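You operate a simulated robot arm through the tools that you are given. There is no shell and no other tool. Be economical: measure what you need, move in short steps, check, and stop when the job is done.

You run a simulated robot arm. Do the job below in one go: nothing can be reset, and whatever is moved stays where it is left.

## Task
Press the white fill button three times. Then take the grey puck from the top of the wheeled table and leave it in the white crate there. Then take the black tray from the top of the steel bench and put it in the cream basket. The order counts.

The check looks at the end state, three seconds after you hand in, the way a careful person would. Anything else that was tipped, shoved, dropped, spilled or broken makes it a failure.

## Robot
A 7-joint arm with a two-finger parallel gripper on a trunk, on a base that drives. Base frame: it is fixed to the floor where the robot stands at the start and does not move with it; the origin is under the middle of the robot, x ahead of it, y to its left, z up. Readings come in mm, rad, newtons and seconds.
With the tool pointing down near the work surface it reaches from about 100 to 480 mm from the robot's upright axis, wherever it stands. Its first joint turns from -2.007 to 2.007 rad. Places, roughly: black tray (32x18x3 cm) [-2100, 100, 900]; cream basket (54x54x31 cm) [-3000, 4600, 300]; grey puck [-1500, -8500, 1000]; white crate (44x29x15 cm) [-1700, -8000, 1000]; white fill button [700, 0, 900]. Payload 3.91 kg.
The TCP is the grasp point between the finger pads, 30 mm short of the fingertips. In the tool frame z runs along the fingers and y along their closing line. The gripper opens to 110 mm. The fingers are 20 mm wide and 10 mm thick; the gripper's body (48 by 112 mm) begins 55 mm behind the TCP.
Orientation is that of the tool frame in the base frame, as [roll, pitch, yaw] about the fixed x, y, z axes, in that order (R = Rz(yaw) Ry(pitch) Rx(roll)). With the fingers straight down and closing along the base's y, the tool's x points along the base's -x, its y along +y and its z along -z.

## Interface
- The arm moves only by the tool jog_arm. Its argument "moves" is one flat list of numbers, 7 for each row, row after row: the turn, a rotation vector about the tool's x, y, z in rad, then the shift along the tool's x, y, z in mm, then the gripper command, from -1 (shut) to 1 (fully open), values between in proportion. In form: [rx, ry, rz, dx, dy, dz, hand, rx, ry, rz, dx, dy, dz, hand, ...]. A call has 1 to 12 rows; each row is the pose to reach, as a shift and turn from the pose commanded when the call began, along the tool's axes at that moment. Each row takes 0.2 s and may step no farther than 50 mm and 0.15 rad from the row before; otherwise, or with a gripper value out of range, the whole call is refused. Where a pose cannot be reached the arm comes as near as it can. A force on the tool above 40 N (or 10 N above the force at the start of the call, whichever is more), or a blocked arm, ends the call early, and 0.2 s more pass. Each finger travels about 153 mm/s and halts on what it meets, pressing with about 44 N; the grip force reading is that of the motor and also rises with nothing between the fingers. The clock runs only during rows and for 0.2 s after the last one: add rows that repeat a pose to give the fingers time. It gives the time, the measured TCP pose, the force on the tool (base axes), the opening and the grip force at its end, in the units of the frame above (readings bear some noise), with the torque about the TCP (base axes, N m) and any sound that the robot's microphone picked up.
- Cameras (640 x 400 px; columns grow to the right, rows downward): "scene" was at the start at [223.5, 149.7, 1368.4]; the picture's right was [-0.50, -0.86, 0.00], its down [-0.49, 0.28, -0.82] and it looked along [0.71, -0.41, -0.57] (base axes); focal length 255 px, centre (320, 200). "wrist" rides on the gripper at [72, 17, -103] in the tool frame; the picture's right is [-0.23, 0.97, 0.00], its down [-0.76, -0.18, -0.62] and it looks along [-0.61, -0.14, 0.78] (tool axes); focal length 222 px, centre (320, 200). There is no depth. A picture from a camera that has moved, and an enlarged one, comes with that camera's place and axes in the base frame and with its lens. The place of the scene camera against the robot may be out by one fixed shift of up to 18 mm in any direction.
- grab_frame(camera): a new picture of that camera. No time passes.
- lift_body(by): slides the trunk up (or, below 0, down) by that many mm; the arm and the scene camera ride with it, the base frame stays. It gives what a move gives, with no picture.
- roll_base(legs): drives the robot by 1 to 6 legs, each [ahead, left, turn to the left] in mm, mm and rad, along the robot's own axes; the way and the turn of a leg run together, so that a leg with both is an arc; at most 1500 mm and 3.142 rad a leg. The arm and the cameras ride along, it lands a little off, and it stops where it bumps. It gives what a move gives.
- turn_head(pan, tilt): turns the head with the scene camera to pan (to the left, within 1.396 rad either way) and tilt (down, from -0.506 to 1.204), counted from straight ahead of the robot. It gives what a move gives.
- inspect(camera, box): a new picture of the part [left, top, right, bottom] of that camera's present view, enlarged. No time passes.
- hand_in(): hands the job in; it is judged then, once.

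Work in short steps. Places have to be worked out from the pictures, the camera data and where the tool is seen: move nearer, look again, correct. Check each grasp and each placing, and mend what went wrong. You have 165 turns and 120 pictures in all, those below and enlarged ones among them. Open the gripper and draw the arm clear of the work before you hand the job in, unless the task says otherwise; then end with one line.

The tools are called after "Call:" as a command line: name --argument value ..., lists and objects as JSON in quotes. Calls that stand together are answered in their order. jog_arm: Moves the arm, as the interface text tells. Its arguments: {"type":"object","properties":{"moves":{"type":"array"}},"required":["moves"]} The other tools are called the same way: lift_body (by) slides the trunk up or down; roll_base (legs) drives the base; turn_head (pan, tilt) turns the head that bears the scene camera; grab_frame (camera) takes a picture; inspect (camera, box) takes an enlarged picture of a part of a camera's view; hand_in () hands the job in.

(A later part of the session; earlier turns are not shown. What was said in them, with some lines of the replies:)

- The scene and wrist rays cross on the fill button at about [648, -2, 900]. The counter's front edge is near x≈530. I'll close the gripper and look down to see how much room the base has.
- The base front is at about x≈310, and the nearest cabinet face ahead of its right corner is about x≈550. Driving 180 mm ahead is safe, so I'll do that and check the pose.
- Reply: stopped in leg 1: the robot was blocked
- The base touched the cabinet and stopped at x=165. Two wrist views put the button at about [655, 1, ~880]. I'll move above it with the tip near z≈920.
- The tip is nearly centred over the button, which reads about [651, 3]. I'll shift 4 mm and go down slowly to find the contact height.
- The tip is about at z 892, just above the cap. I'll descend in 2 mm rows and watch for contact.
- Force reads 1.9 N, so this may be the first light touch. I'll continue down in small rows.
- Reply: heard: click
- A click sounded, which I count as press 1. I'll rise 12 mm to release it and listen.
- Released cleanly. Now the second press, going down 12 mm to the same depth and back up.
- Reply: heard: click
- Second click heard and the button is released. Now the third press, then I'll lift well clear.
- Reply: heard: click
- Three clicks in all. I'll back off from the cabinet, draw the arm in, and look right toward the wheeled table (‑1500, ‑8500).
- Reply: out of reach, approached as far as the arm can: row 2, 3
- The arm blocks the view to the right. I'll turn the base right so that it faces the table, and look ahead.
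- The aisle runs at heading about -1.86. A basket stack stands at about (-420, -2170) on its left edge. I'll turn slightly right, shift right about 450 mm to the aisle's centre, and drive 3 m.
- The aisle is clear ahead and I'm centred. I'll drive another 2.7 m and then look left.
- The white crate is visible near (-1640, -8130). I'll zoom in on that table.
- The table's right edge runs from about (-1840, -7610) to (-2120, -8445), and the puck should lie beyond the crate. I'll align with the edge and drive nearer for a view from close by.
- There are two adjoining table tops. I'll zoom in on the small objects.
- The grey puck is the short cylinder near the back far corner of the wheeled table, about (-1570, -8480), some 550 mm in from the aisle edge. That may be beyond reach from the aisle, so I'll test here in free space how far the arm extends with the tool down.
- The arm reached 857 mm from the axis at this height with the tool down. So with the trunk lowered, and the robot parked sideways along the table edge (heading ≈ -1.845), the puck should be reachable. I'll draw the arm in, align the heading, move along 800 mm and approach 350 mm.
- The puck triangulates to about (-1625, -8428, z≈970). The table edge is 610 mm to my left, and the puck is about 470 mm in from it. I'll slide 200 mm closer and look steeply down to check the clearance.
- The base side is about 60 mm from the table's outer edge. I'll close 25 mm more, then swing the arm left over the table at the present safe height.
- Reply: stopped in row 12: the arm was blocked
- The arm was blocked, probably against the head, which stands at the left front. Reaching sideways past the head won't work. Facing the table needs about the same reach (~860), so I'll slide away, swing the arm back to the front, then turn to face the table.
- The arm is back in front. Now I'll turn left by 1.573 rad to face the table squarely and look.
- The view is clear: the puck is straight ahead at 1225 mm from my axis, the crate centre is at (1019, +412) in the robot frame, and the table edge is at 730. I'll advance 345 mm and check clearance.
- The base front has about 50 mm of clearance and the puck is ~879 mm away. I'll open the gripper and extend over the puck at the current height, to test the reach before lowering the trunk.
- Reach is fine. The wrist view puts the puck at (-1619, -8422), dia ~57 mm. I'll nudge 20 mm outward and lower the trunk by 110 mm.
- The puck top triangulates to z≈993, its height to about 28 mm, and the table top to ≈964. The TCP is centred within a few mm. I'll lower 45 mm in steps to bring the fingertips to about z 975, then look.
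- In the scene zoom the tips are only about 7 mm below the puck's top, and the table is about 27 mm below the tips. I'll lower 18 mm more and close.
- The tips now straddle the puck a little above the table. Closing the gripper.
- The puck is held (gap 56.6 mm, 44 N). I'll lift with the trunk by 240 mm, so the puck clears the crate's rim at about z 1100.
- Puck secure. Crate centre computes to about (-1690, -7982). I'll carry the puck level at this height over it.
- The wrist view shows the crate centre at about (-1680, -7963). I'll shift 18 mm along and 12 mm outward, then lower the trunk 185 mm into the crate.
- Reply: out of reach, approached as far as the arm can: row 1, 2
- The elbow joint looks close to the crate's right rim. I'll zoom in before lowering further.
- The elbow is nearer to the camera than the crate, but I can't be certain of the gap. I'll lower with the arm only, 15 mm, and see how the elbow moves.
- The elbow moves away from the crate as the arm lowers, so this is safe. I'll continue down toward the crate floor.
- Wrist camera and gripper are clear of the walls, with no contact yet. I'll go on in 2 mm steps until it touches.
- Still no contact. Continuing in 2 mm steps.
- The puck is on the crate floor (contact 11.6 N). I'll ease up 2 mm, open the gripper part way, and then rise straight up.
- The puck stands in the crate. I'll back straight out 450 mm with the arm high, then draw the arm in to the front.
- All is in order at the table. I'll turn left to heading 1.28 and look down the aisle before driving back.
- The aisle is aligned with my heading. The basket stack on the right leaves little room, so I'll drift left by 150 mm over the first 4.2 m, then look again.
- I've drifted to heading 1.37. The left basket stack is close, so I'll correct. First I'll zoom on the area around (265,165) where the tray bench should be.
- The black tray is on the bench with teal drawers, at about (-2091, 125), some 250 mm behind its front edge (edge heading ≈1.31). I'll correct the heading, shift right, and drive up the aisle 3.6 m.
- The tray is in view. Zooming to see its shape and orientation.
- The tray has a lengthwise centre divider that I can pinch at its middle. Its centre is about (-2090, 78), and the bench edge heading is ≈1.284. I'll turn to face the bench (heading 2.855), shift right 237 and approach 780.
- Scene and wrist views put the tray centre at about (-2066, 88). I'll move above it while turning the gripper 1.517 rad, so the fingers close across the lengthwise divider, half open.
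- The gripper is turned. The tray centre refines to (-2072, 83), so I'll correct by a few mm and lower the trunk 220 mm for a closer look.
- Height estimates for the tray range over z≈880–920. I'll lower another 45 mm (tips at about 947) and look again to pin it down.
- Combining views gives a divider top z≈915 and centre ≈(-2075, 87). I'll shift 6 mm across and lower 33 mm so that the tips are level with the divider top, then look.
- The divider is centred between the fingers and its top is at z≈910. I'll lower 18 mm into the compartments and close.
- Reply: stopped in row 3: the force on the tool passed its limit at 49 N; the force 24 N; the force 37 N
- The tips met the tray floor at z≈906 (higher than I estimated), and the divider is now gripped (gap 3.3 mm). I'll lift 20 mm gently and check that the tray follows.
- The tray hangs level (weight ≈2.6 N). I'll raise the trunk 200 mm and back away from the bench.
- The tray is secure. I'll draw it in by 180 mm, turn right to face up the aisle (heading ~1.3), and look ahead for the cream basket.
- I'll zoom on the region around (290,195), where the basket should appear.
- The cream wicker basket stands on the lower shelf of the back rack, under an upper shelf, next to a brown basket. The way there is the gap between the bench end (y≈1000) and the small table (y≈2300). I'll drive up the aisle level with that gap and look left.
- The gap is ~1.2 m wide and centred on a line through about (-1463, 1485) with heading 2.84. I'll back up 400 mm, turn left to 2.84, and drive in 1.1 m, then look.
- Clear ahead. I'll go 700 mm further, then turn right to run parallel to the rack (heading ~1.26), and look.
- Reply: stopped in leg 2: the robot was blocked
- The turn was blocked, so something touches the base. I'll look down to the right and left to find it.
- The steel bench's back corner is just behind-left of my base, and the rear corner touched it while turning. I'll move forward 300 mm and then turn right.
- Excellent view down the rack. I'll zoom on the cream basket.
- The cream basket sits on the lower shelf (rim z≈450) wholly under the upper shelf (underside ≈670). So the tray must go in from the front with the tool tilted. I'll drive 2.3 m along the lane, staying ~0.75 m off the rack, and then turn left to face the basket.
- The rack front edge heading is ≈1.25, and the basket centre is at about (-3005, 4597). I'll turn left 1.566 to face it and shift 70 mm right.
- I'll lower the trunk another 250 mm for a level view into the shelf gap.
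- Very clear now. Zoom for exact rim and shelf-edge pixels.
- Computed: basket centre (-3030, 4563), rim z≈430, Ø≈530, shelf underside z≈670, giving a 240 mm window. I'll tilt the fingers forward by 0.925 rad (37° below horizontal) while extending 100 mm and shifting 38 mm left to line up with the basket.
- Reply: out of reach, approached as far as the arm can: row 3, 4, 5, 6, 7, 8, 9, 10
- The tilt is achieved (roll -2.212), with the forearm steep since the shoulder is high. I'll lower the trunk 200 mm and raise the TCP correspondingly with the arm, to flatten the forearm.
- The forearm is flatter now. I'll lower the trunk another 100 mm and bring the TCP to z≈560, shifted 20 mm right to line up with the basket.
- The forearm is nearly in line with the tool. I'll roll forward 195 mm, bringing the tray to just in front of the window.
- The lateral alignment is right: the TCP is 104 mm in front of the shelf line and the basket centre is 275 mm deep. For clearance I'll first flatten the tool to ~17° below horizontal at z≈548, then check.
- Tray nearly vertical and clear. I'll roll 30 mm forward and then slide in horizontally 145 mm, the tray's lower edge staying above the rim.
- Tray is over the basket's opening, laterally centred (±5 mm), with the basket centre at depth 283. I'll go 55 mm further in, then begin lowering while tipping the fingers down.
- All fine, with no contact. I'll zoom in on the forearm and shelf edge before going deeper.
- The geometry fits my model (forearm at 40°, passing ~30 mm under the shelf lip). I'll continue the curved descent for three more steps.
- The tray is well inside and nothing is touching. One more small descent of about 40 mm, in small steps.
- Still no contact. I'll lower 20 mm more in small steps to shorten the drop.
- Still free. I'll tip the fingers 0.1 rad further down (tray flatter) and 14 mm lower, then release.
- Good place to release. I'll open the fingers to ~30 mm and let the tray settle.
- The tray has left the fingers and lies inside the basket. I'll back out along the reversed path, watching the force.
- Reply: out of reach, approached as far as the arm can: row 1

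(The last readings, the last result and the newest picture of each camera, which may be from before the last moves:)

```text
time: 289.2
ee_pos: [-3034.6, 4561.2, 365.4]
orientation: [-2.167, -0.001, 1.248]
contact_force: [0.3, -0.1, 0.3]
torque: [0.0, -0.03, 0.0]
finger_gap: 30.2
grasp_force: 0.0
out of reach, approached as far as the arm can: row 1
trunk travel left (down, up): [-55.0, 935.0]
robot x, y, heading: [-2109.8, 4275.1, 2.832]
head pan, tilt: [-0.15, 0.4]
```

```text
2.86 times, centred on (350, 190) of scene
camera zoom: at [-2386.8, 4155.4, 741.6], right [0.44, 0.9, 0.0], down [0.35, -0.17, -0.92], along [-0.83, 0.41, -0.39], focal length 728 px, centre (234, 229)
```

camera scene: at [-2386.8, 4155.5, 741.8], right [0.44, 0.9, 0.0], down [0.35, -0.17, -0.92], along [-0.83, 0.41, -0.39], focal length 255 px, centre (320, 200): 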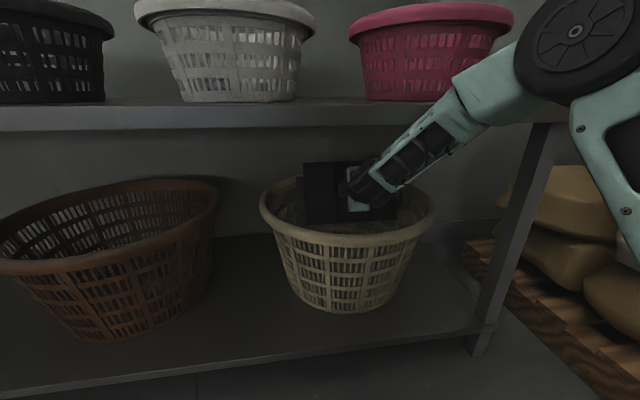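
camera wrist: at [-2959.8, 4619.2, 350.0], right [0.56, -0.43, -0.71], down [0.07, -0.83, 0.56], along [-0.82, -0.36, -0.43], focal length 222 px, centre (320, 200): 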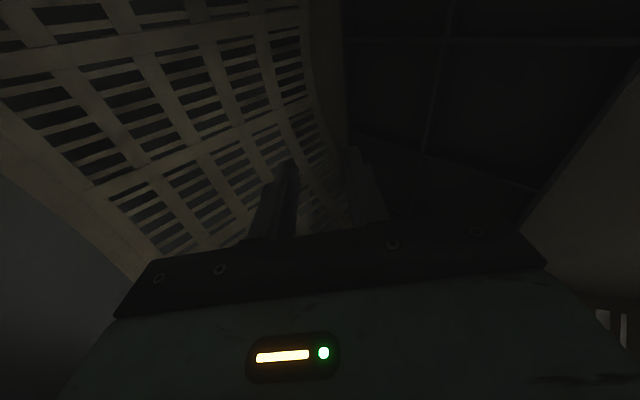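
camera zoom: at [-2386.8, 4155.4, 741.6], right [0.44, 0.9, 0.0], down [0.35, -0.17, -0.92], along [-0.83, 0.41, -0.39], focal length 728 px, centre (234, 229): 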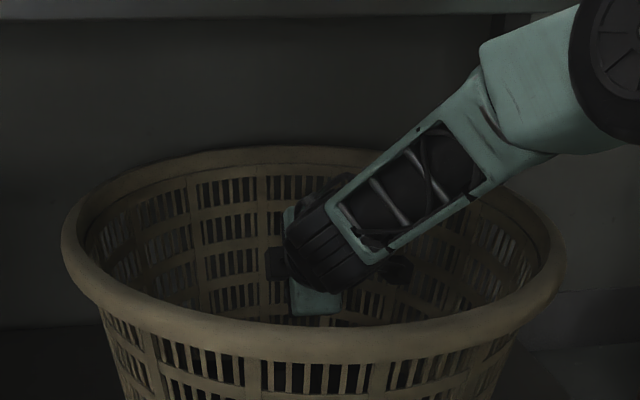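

No load on the fingers. I'll follow the reversed path fully out of the shelf.

Call:
jog_arm --moves '[0.055, 0, 0, 0, -16.6, -41.5, -0.45, 0.11, 0, 0, 0, -33.2, -82.9, -0.45, 0.165, 0, 0, 0, -49.8, -124.4, -0.45, 0.235, 0, 0, 0, -61.7, -171.1, -0.45, 0.305, 0, 0, 0, -70.2, -219.1, -0.45, 0.305, 0, 0, 0, -46.1, -254.7, -0.45, 0.305, 0, 0, 0, -20.9, -292, -0.45, 0.305, 0, 0, 0, 4.4, -329.2, -0.45, 0.305, 0, 0, 0, 29.6, -366.5, -0.45, 0.305, 0, 0, 0, 54.9, -403.8, -0.45]'

Call:
grab_frame --camera "scene"

```text
time: 291.4
ee_pos: [-2704.0, 4443.1, 555.2]
orientation: [-1.865, -0.003, 1.245]
contact_force: [0.4, 0.4, -0.4]
torque: [-0.04, -0.02, 0.0]
finger_gap: 30.2
grasp_force: 0.2
out of reach, approached as far as the arm can: row 10
trunk travel left (down, up): [-55.0, 935.0]
robot x, y, heading: [-2115.9, 4278.4, 2.836]
head pan, tilt: [-0.15, 0.4]
```

```text
24 pictures are left
camera scene: at [-2386.8, 4155.5, 741.7], right [0.44, 0.9, 0.0], down [0.35, -0.17, -0.92], along [-0.83, 0.41, -0.39], focal length 255 px, centre (320, 200)
```

scene: 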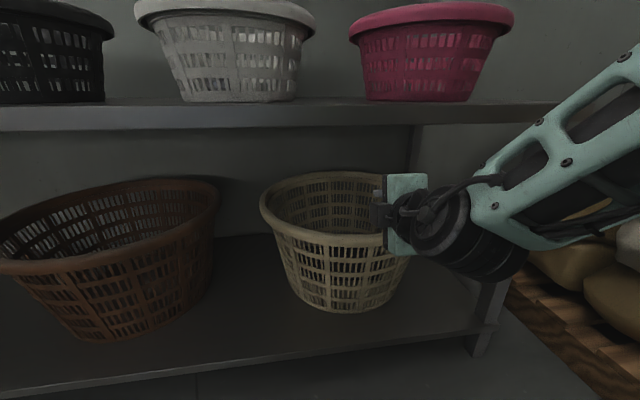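

The arm is out and the basket has not shifted. I'll back off 300 mm, raise the trunk 150 mm, and look into the basket.

Call:
roll_base --legs '[[-300, 0, 0]]'

Call:
lift_body --by 200

Call:
grab_frame --camera "scene"

Call:
inspect --camera "scene" --box '[240, 160, 420, 320]'

```text
time: 293.4
ee_pos: [-2416.7, 4349.9, 556.6]
orientation: [-1.864, 0.001, 1.248]
contact_force: [-0.7, -0.7, -0.1]
torque: [-0.01, 0.0, -0.02]
finger_gap: 30.3
grasp_force: 0.0
trunk travel left (down, up): [-55.0, 935.0]
robot x, y, heading: [-1826.0, 4188.8, 2.832]
head pan, tilt: [-0.15, 0.4]
```

```text
time: 295.6
ee_pos: [-2417.4, 4349.7, 756.2]
orientation: [-1.864, -0.002, 1.247]
contact_force: [0.3, -0.4, -0.4]
torque: [0.03, -0.01, -0.04]
finger_gap: 30.1
grasp_force: 0.0
trunk travel left (down, up): [-255.0, 735.0]
robot x, y, heading: [-1824.6, 4187.5, 2.839]
head pan, tilt: [-0.15, 0.4]
```

```text
23 pictures are left
camera scene: at [-2098.4, 4063.8, 941.7], right [0.44, 0.9, 0.0], down [0.35, -0.17, -0.92], along [-0.83, 0.41, -0.39], focal length 255 px, centre (320, 200)
```

scene: 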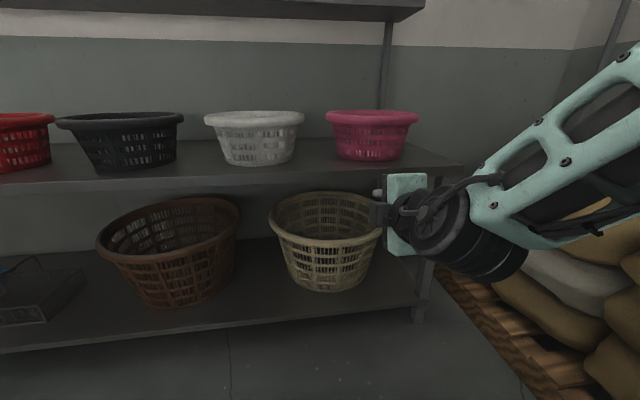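

```text
2.50 times, centred on (330, 240) of scene
camera zoom: at [-2098.4, 4063.8, 941.7], right [0.44, 0.9, 0.0], down [0.35, -0.17, -0.92], along [-0.83, 0.41, -0.39], focal length 637 px, centre (295, 100)
```

zoom: 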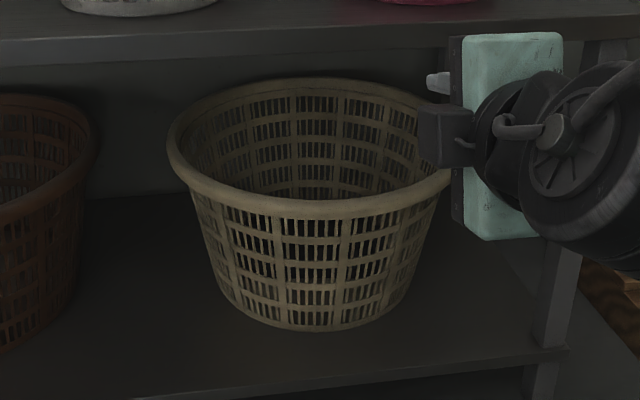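

The basket stands upright where it was. Black shows through its lower slots, which is the tray lying inside, and nothing lies on the shelf or floor. I'll open the gripper fully and move back another 200 mm to be clear.

Call:
jog_arm --moves '[0, 0, 0, 0, 0, 0, 0.3, 0, 0, 0, 0, 0, 0, 1, 0, 0, 0, 0, 0, 0, 1]'

Call:
roll_base --legs '[[-150, 0, 0]]'

Call:
turn_head --pan -0.1 --tilt 0.4

Call:
inspect --camera "scene" --box '[200, 120, 440, 320]'

```text
time: 296.4
ee_pos: [-2417.1, 4350.1, 756.8]
orientation: [-1.864, -0.001, 1.249]
contact_force: [0.3, 0.0, 0.5]
torque: [0.0, 0.02, -0.01]
finger_gap: 110.0
grasp_force: 0.0
trunk travel left (down, up): [-255.0, 735.0]
robot x, y, heading: [-1823.7, 4188.6, 2.842]
head pan, tilt: [-0.15, 0.4]
```

```text
time: 297.8
ee_pos: [-2274.1, 4305.7, 756.2]
orientation: [-1.865, 0.0, 1.247]
contact_force: [-0.5, 0.8, 0.4]
torque: [0.0, -0.05, -0.06]
finger_gap: 110.0
grasp_force: 0.1
trunk travel left (down, up): [-255.0, 735.0]
robot x, y, heading: [-1678.4, 4139.0, 2.835]
head pan, tilt: [-0.15, 0.4]
```

```text
time: 298.4
ee_pos: [-2274.0, 4304.7, 756.9]
orientation: [-1.864, -0.001, 1.247]
contact_force: [-0.2, 1.2, -0.1]
torque: [-0.01, -0.02, 0.02]
finger_gap: 110.1
grasp_force: 0.0
trunk travel left (down, up): [-255.0, 735.0]
robot x, y, heading: [-1679.7, 4139.8, 2.832]
head pan, tilt: [-0.099, 0.4]
```

```text
2.00 times, centred on (320, 220) of scene
camera zoom: at [-1956.6, 4014.3, 941.7], right [0.4, 0.92, 0.0], down [0.36, -0.15, -0.92], along [-0.85, 0.36, -0.39], focal length 510 px, centre (320, 160)
```

zoom: 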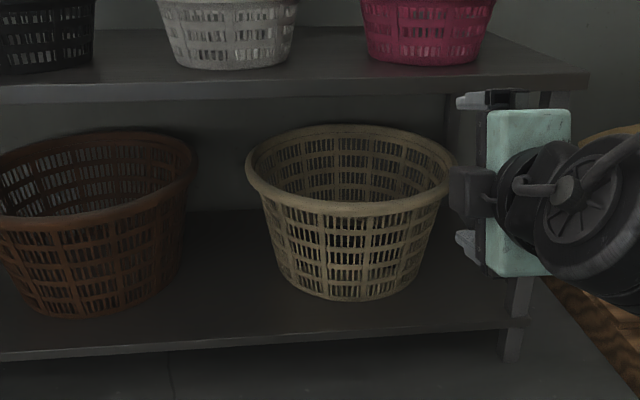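

The tray is in the basket, the shelves are undisturbed, the gripper is open and the arm is clear. Handing in.

Call:
hand_in

```text
The job is handed in.
```

I pressed the fill button three times (three clicks heard), set the grey puck in the white crate, and put the black tray in the cream basket. The tray shows only as dark through the basket's lower slots, not directly. On the way, the base touched the sink cabinet once, and something, probably the steel bench, blocked one turn. The arm also stopped once on what was probably the robot's own head, and I saw nothing displaced.
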